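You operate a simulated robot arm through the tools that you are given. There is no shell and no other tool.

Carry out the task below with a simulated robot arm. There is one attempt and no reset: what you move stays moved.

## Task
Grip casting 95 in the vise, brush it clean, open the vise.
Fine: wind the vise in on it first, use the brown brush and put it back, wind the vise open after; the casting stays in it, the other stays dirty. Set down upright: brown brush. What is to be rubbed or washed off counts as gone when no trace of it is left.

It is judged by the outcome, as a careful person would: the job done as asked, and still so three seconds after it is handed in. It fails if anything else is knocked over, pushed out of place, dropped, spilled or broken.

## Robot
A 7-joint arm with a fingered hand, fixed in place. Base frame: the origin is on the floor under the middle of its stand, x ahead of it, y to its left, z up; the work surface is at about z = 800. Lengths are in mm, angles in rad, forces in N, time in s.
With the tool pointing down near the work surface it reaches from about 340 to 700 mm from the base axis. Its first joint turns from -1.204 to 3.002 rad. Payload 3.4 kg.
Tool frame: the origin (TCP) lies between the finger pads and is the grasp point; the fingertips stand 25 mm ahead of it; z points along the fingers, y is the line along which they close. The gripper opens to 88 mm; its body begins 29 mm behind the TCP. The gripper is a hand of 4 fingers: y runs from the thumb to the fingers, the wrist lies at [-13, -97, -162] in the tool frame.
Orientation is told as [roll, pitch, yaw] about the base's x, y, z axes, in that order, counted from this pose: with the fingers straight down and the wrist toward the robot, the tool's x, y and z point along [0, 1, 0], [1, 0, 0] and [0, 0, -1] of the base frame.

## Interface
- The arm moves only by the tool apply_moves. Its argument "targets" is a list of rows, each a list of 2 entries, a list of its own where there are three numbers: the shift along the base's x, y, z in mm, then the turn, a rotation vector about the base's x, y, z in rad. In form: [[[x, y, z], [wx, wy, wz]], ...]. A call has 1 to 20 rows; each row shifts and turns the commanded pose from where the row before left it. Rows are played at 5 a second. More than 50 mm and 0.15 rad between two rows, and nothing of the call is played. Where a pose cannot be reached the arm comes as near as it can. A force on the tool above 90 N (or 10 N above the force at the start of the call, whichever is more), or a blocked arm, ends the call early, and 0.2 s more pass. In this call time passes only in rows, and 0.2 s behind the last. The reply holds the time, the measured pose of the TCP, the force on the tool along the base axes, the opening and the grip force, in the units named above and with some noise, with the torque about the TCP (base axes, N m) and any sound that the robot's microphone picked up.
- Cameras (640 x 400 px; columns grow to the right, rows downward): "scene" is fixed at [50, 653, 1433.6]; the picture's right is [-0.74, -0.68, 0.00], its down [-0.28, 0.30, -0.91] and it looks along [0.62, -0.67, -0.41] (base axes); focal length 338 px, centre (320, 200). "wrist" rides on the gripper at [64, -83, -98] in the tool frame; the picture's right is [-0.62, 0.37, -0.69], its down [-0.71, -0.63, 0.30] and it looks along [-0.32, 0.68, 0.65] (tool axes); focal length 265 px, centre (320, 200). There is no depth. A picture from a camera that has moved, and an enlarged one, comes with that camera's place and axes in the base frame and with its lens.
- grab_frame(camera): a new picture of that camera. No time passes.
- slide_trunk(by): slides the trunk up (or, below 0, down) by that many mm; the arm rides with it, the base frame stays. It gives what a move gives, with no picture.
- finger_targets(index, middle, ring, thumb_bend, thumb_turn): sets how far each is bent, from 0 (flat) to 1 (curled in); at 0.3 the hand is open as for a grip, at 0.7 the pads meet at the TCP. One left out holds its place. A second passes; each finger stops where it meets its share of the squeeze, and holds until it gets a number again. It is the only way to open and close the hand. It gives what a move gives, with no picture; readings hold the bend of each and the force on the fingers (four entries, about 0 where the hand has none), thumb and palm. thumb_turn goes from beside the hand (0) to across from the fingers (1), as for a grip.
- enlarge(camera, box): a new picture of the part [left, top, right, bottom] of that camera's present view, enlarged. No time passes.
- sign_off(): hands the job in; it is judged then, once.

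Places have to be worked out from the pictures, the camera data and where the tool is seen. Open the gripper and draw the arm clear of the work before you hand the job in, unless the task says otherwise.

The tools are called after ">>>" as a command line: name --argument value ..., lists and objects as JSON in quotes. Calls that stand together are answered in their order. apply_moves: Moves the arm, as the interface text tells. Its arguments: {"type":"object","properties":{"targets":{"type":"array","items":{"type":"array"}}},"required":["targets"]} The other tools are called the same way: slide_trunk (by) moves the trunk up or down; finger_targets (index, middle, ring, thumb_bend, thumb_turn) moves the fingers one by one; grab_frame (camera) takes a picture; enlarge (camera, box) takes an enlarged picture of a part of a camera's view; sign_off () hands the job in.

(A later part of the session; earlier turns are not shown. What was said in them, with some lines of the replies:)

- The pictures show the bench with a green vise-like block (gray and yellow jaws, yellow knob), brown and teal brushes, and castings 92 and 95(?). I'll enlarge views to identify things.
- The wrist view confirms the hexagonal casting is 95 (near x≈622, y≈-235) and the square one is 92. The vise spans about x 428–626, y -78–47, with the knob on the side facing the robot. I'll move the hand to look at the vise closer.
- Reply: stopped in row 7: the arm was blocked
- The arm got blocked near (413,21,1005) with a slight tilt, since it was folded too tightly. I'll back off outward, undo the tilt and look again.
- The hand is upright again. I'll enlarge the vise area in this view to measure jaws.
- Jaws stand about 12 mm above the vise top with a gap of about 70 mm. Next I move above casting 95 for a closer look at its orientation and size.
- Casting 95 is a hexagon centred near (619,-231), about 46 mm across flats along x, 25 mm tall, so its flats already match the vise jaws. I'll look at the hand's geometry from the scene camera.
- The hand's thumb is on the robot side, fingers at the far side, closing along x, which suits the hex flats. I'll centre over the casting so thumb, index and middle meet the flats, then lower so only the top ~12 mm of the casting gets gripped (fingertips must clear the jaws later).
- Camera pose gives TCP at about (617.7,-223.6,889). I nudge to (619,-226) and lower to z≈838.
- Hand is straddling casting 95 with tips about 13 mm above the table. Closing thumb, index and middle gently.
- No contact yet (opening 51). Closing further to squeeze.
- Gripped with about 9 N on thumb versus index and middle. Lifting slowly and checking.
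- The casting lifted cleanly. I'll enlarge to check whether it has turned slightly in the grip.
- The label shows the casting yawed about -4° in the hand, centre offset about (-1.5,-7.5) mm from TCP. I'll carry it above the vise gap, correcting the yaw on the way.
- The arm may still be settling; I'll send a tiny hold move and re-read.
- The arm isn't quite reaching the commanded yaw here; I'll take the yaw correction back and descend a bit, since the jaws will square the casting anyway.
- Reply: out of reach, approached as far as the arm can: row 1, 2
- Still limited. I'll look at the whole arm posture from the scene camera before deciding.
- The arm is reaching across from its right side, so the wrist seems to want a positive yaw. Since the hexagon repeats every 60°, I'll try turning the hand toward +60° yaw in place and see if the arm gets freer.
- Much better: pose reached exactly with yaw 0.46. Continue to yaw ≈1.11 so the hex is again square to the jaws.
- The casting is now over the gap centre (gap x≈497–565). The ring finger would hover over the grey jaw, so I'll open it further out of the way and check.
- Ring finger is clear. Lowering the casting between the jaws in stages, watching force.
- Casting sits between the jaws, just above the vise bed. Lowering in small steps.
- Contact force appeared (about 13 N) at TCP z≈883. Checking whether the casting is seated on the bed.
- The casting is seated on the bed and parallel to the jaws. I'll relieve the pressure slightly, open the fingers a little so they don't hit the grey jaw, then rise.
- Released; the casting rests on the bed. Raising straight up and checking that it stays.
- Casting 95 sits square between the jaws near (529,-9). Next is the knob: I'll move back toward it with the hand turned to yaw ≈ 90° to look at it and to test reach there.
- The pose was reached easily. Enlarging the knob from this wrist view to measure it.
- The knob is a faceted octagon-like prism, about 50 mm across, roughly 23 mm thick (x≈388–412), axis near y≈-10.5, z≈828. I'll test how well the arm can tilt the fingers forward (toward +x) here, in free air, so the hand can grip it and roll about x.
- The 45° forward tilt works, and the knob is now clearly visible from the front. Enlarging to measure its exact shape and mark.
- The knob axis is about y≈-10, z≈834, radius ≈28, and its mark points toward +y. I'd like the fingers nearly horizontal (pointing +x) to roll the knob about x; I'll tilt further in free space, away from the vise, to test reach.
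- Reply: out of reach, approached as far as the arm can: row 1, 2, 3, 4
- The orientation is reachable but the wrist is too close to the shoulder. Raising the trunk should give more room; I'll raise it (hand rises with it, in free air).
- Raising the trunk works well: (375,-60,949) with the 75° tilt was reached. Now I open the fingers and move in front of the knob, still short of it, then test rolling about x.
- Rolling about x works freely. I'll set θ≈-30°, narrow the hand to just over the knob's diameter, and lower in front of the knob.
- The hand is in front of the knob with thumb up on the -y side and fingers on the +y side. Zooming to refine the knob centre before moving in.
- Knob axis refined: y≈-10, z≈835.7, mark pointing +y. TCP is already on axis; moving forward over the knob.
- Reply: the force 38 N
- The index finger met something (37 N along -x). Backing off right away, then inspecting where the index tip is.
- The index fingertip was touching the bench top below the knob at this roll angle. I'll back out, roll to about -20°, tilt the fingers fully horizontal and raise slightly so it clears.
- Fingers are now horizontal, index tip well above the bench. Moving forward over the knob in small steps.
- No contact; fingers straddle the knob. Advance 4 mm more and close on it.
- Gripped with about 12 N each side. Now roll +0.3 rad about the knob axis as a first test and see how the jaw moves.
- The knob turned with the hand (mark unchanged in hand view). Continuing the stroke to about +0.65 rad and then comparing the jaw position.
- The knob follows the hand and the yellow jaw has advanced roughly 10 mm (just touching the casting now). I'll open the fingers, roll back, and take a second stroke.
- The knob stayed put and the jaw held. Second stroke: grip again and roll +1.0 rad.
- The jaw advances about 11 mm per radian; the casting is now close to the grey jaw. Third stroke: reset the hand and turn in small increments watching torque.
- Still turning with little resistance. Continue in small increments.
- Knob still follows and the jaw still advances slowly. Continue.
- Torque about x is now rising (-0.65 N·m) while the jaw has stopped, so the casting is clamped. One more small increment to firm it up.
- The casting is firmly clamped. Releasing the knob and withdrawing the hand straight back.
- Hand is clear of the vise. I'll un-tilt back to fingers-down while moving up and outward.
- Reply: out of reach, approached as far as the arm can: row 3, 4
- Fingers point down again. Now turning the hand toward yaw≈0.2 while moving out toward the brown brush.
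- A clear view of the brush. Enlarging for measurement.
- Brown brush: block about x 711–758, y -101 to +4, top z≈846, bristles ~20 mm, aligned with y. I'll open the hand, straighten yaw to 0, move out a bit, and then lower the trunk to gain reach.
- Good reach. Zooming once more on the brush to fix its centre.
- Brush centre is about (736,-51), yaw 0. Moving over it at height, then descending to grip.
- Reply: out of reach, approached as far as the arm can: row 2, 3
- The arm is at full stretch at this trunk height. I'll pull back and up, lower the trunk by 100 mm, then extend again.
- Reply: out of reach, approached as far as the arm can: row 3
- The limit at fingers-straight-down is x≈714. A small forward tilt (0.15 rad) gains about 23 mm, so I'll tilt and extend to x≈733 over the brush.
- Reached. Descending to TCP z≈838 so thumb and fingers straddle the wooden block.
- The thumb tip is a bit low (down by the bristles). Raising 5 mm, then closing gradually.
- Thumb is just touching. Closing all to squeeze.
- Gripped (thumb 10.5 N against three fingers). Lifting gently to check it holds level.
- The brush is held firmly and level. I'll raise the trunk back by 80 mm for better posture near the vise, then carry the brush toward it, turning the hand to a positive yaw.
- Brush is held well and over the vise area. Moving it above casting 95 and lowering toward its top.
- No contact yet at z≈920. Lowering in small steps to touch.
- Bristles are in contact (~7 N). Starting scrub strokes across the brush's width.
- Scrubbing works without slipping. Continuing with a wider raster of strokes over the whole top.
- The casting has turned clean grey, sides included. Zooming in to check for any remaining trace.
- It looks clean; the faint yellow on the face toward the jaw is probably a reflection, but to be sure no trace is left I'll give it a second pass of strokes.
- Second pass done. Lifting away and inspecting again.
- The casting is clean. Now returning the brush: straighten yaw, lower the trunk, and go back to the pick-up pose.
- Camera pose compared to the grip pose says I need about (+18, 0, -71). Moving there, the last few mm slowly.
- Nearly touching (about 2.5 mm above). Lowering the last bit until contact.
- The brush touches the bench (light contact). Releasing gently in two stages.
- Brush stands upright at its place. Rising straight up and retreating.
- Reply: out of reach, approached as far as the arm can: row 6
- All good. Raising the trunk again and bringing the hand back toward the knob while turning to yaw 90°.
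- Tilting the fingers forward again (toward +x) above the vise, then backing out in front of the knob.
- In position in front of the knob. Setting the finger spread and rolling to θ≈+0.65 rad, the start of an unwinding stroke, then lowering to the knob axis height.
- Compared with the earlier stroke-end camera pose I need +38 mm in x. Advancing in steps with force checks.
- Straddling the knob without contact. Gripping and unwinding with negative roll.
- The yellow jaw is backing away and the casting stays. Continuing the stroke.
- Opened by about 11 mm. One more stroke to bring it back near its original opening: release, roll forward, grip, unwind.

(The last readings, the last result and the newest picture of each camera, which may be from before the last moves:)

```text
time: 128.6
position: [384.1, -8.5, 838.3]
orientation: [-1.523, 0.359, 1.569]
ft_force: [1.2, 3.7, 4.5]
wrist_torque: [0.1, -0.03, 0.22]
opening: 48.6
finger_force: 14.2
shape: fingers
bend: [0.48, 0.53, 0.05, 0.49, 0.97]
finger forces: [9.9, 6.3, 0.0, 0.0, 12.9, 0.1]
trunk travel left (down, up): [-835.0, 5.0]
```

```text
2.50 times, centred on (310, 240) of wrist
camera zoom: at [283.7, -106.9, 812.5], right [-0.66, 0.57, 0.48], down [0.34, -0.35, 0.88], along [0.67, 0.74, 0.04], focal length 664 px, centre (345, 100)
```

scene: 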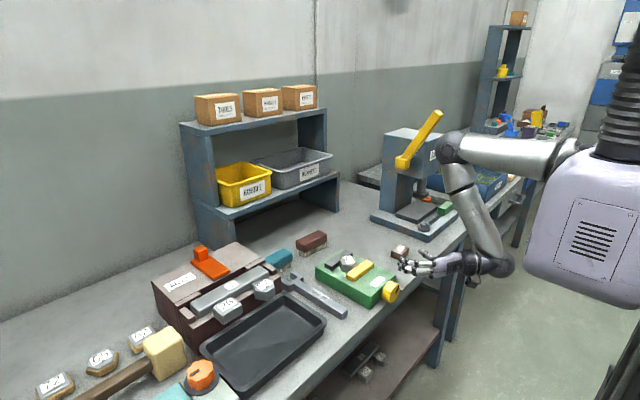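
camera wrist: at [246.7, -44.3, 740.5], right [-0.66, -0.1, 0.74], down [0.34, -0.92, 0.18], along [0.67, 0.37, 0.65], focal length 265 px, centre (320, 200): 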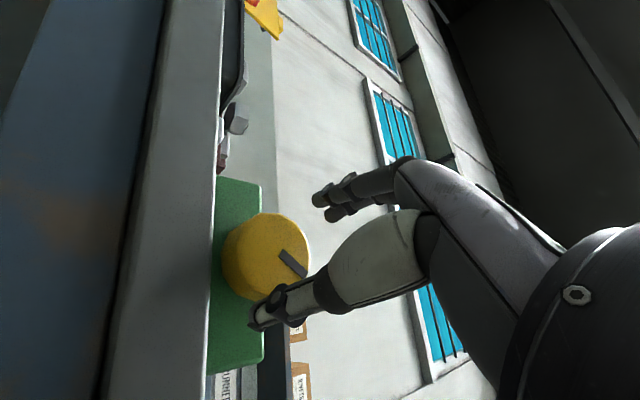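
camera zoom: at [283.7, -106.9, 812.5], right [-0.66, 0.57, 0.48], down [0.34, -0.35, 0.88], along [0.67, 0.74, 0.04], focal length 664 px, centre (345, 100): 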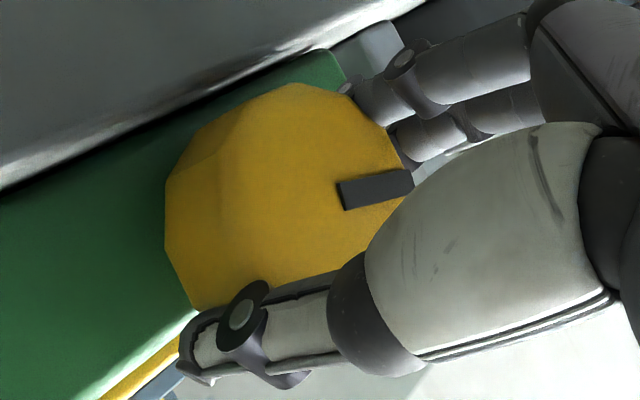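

The vise is open about 20 mm beyond the casting, nearly its original opening. I'll add one short stroke to return it to about the initial opening.

>>> finger_targets --index 0.38 --middle 0.38 --thumb_bend 0.39

>>> apply_moves --targets '[[[0, -0.3, 0.2], [0.1, 0, 0]], [[0, -0.35, 0.15], [0.1, 0, 0]], [[0, -0.37, 0.1], [0.1, 0, 0]], [[0, -0.38, 0], [0.1, 0, 0]], [[0, -0.38, 0], [0.1, 0, 0]]]'

>>> finger_targets --index 0.6 --middle 0.6 --thumb_bend 0.6

>>> apply_moves --targets '[[[0, 0.38, 0], [-0.1, 0, 0]], [[0, 0.38, 0], [-0.1, 0, 0]]]'

>>> apply_moves --targets '[[[0, 0.37, -0.1], [-0.1, 0, 0]]]'

>>> enlarge --camera "scene" --box '[320, 240, 420, 310]'

>>> enlarge --camera "wrist" --box '[230, 160, 390, 320]'

```text
time: 129.6
position: [385.0, -7.5, 839.3]
orientation: [-1.522, 0.356, 1.571]
ft_force: [0.0, -1.2, 0.9]
wrist_torque: [0.02, -0.01, 0.04]
opening: 66.6
finger_force: 0.1
shape: fingers
bend: [0.38, 0.38, 0.05, 0.39, 0.97]
finger forces: [0.0, 0.0, 0.0, 0.0, 0.0, 0.0]
trunk travel left (down, up): [-835.0, 5.0]
```

```text
time: 130.8
position: [383.7, -10.7, 839.0]
orientation: [-1.523, -0.148, 1.569]
ft_force: [0.5, 0.8, -0.8]
wrist_torque: [-0.01, -0.01, 0.07]
opening: 66.4
finger_force: 0.1
shape: fingers
bend: [0.38, 0.38, 0.05, 0.39, 0.97]
finger forces: [0.0, 0.1, 0.1, 0.0, 0.0, 0.1]
trunk travel left (down, up): [-835.0, 5.0]
```

```text
time: 131.8
position: [384.3, -9.7, 839.7]
orientation: [-1.523, -0.144, 1.57]
ft_force: [0.8, 1.2, 4.4]
wrist_torque: [-0.04, -0.1, 0.22]
opening: 48.5
finger_force: 14.2
shape: fingers
bend: [0.48, 0.53, 0.05, 0.48, 0.97]
finger forces: [9.1, 5.7, 0.1, 0.0, 13.6, 0.0]
trunk travel left (down, up): [-835.0, 5.0]
```

```text
time: 132.4
position: [383.1, -8.7, 839.2]
orientation: [-1.524, 0.057, 1.572]
ft_force: [0.8, 2.4, 2.2]
wrist_torque: [0.08, -0.02, 0.22]
opening: 48.4
finger_force: 14.3
shape: fingers
bend: [0.48, 0.53, 0.05, 0.49, 0.96]
finger forces: [9.6, 5.9, 0.1, 0.0, 13.1, 0.0]
trunk travel left (down, up): [-835.0, 5.0]
```

```text
time: 132.8
position: [384.3, -8.6, 838.3]
orientation: [-1.524, 0.158, 1.571]
ft_force: [2.6, 2.1, 3.6]
wrist_torque: [0.09, -0.03, 0.27]
opening: 48.3
finger_force: 14.2
shape: fingers
bend: [0.48, 0.53, 0.05, 0.49, 0.96]
finger forces: [10.0, 6.0, 0.0, 0.0, 13.1, 0.0]
trunk travel left (down, up): [-835.0, 5.0]
```

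```text
5.71 times, centred on (370, 275) of scene
camera zoom: at [50.0, 653.0, 1433.6], right [-0.74, -0.68, 0.0], down [-0.28, 0.3, -0.91], along [0.62, -0.67, -0.41], focal length 1932 px, centre (34, -229)
```

zoom: 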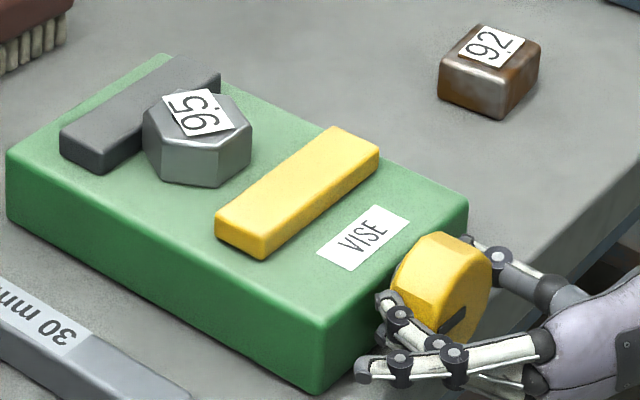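

```text
2.50 times, centred on (310, 240) of wrist
camera zoom: at [284.0, -100.3, 793.3], right [-0.66, 0.47, 0.59], down [0.34, -0.51, 0.79], along [0.67, 0.72, 0.18], focal length 664 px, centre (345, 100)
```

zoom: 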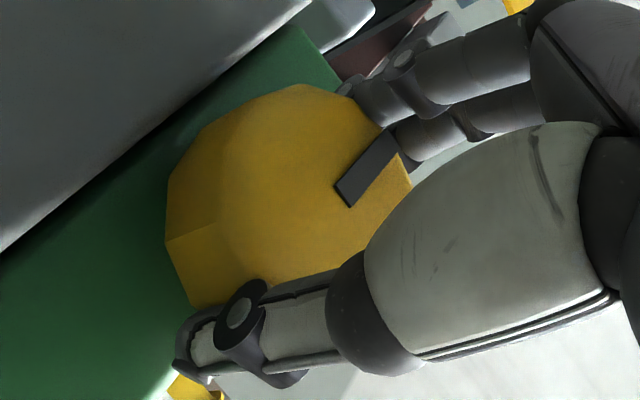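

The vise is open to about its original setting (knob mark back near +y), casting 95 resting in it. Releasing the knob and withdrawing.

>>> finger_targets --index 0.36 --middle 0.36 --thumb_bend 0.38

>>> apply_moves --targets '[[[-10, 0, 0], [0, 0, 0]], [[-15, 0, 0], [0, 0, 0]], [[-15, 0, 0], [0, 0, 0]], [[0, 0, 15], [0.05, 0, 0]], [[0, -5, 20], [0.1, 0, 0]], [[0, -10, 20], [0, 0, 0]], [[0, -10, 20], [0, 0, 0]], [[0, -10, 20], [0, 0, 0]]]'

>>> enlarge --camera "scene" --box '[310, 230, 430, 310]'

>>> grab_frame --camera "wrist"

```text
time: 133.8
position: [383.6, -7.9, 839.9]
orientation: [-1.524, 0.155, 1.569]
ft_force: [-0.3, 0.8, -0.1]
wrist_torque: [-0.02, 0.0, 0.01]
opening: 69.4
finger_force: 0.1
shape: fingers
bend: [0.36, 0.36, 0.05, 0.38, 0.97]
finger forces: [0.0, 0.1, 0.0, 0.0, 0.0, 0.0]
trunk travel left (down, up): [-835.0, 5.0]
```

```text
time: 135.6
position: [343.1, -44.0, 936.3]
orientation: [-1.524, 0.004, 1.572]
ft_force: [0.3, -0.1, -0.1]
wrist_torque: [-0.01, 0.02, 0.01]
opening: 69.4
finger_force: 0.0
shape: fingers
bend: [0.36, 0.36, 0.05, 0.38, 0.97]
finger forces: [0.0, 0.1, 0.0, 0.0, 0.0, 0.0]
trunk travel left (down, up): [-835.0, 5.0]
```

```text
5.00 times, centred on (370, 270) of scene
camera zoom: at [50.0, 653.0, 1433.6], right [-0.74, -0.68, 0.0], down [-0.28, 0.3, -0.91], along [0.62, -0.67, -0.41], focal length 1690 px, centre (70, -150)
```

zoom: 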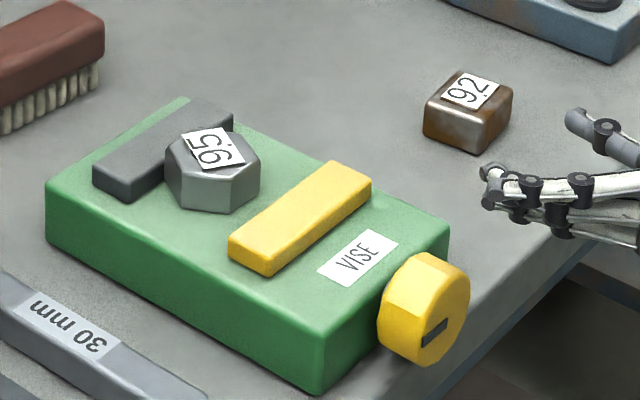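

```text
taken
camera wrist: at [242.8, -127.9, 876.5], right [-0.66, 0.37, 0.65], down [0.34, -0.63, 0.7], along [0.67, 0.68, 0.29], focal length 265 px, centre (320, 200)
```

wrist: 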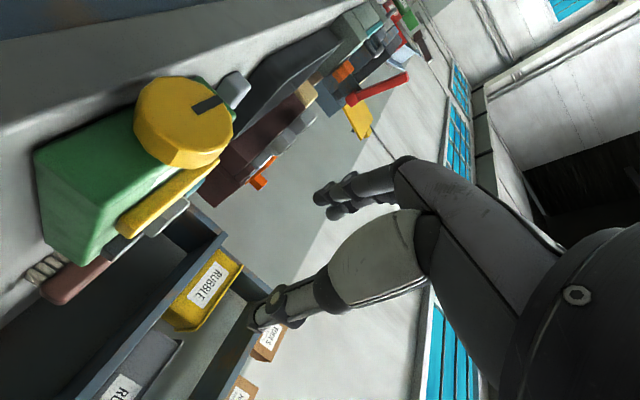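

Everything is in place. Un-tilting and moving the arm up clear of the work.

>>> apply_moves --targets '[[[0, -3, 10], [0, 0.12, 0]], [[0, -3, 10], [0, 0.13, 0]], [[5, -3, 10], [0, 0.13, 0]], [[10, -5, 10], [0, 0.13, 0]], [[10, -5, 10], [0, 0.13, 0]], [[10, -5, 5], [0, 0.13, 0]], [[10, -5, 5], [0, 0.13, 0]], [[15, 0, 5], [0, 0.13, 0]], [[15, 0, 5], [0, 0.13, 0]], [[15, 0, 5], [0, 0.13, 0]], [[15, 0, 10], [0, 0.13, 0]], [[15, 0, 10], [0, 0.1, 0]], [[10, -10, 25], [0, 0, 0]], [[10, -10, 25], [0, 0, 0]], [[10, -10, 25], [0, 0, 0]]]'

>>> finger_targets --index 0.3 --middle 0.3 --ring 0.3 --thumb_bend 0.3

>>> grab_frame --camera "scene"

>>> enlarge --camera "scene" --box '[270, 220, 430, 320]'

>>> grab_frame --camera "wrist"

```text
time: 138.8
position: [509.8, -103.6, 1089.6]
orientation: [0.0, 0.001, 1.576]
ft_force: [1.1, 0.2, -0.1]
wrist_torque: [0.02, 0.01, -0.02]
opening: 69.6
finger_force: 0.0
shape: fingers
bend: [0.36, 0.36, 0.05, 0.38, 0.97]
finger forces: [0.1, 0.1, 0.0, 0.1, 0.1, 0.0]
out of reach, approached as far as the arm can: row 3, 4
trunk travel left (down, up): [-835.0, 5.0]
```

```text
time: 139.8
position: [509.6, -103.0, 1088.8]
orientation: [-0.003, 0.0, 1.576]
ft_force: [-1.0, 0.2, 0.7]
wrist_torque: [0.02, 0.03, 0.03]
opening: 84.2
finger_force: 0.1
shape: fingers
bend: [0.3, 0.3, 0.3, 0.3, 0.97]
finger forces: [0.0, 0.0, 0.0, 0.1, 0.0, 0.0]
trunk travel left (down, up): [-835.0, 5.0]
```

```text
taken
```

scene: 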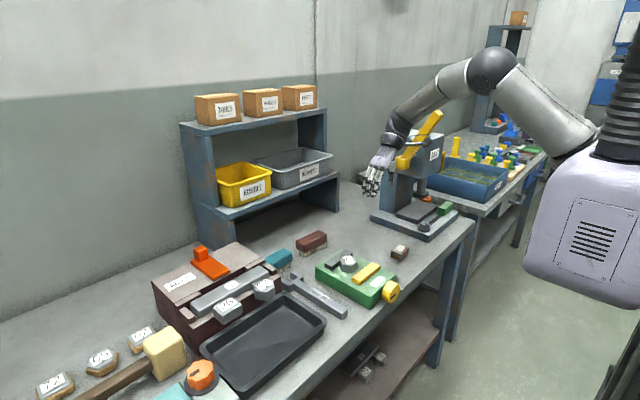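

```text
4.00 times, centred on (350, 270) of scene
camera zoom: at [50.0, 653.0, 1433.6], right [-0.74, -0.68, 0.0], down [-0.28, 0.3, -0.91], along [0.62, -0.67, -0.41], focal length 1352 px, centre (200, -80)
```

zoom: 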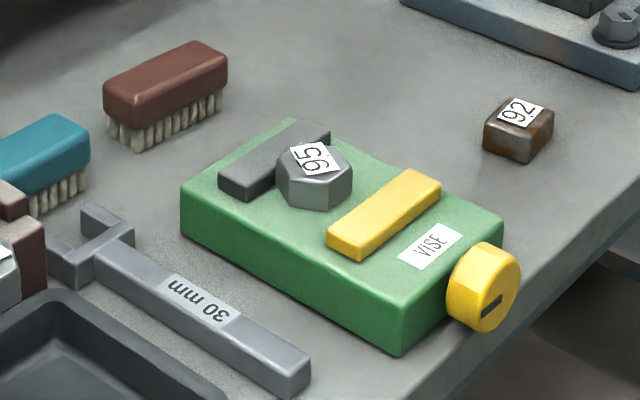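

```text
taken
camera wrist: at [445.8, -187.2, 1187.3], right [0.62, 0.37, 0.69], down [0.72, -0.63, -0.3], along [0.32, 0.69, -0.65], focal length 265 px, centre (320, 200)
```

wrist: 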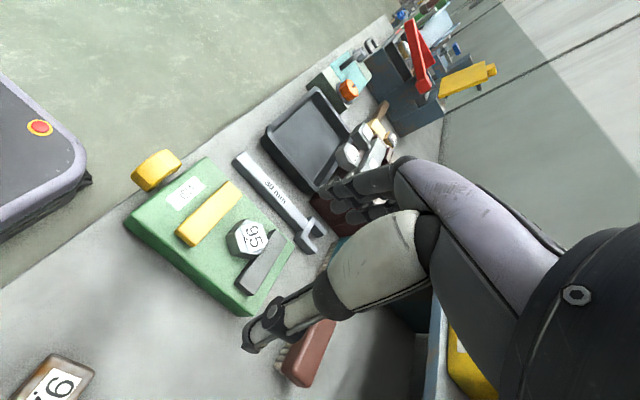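

All in order. One last close check that no trace of dirt is left on casting 95, including the faces that were against the jaws.

>>> enlarge --camera "wrist" --box '[200, 200, 300, 280]'

>>> enlarge --camera "scene" --box '[335, 245, 365, 275]'

```text
5.00 times, centred on (250, 240) of wrist
camera zoom: at [445.8, -187.2, 1187.3], right [0.62, 0.37, 0.69], down [0.72, -0.63, -0.3], along [0.32, 0.69, -0.65], focal length 1327 px, centre (670, 0)
```

zoom: 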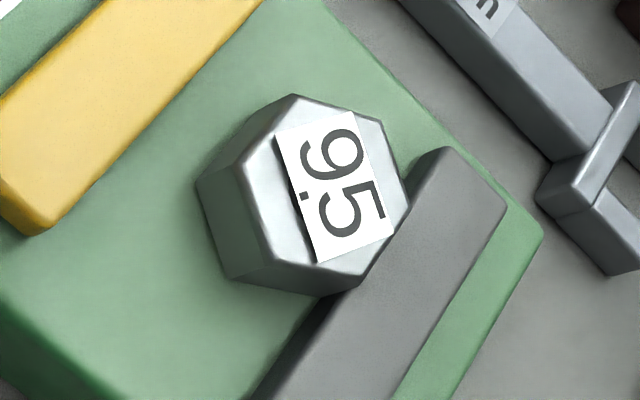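

```text
13.33 times, centred on (350, 260) of scene
camera zoom: at [50.0, 653.0, 1433.6], right [-0.74, -0.68, 0.0], down [-0.28, 0.3, -0.91], along [0.62, -0.67, -0.41], focal length 4508 px, centre (-80, -600)
```

zoom: 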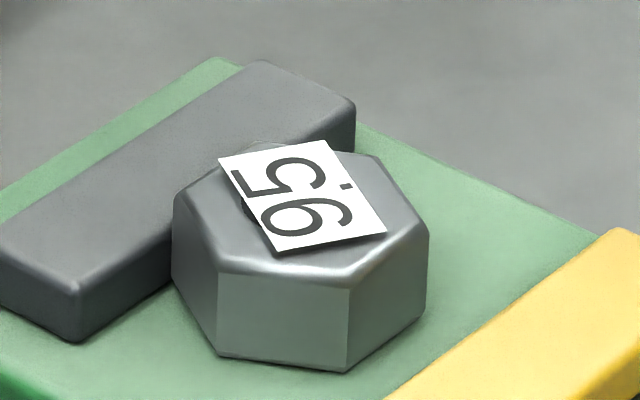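

Casting 95 is clean on every face I can see and sits in the open vise. The brown brush is upright in its place, casting 92 is untouched and still dirty, and the hand is open and clear of the work. Handing in.

>>> sign_off

```text
The job is handed in.
```

The job is done and handed in.

- **Casting 95:** I clamped it in the vise, brushed it with the brown brush and opened the vise again. It is resting in the open vise, and no dirt was visible in the last close-up pictures.
- **Vise:** it is wound open to about where it started, roughly 23 mm wider than the casting.
- **Brown brush:** it stands upright, bristles down, within about 3 mm of where it was.
- **Casting 92:** it wasn't touched and is still dirty.

On the first approach to the vise knob, the index fingertip pressed on the bench at about 37 N. I backed off right away, and nothing moved out of place.

The hand is open and the arm is clear of the work.
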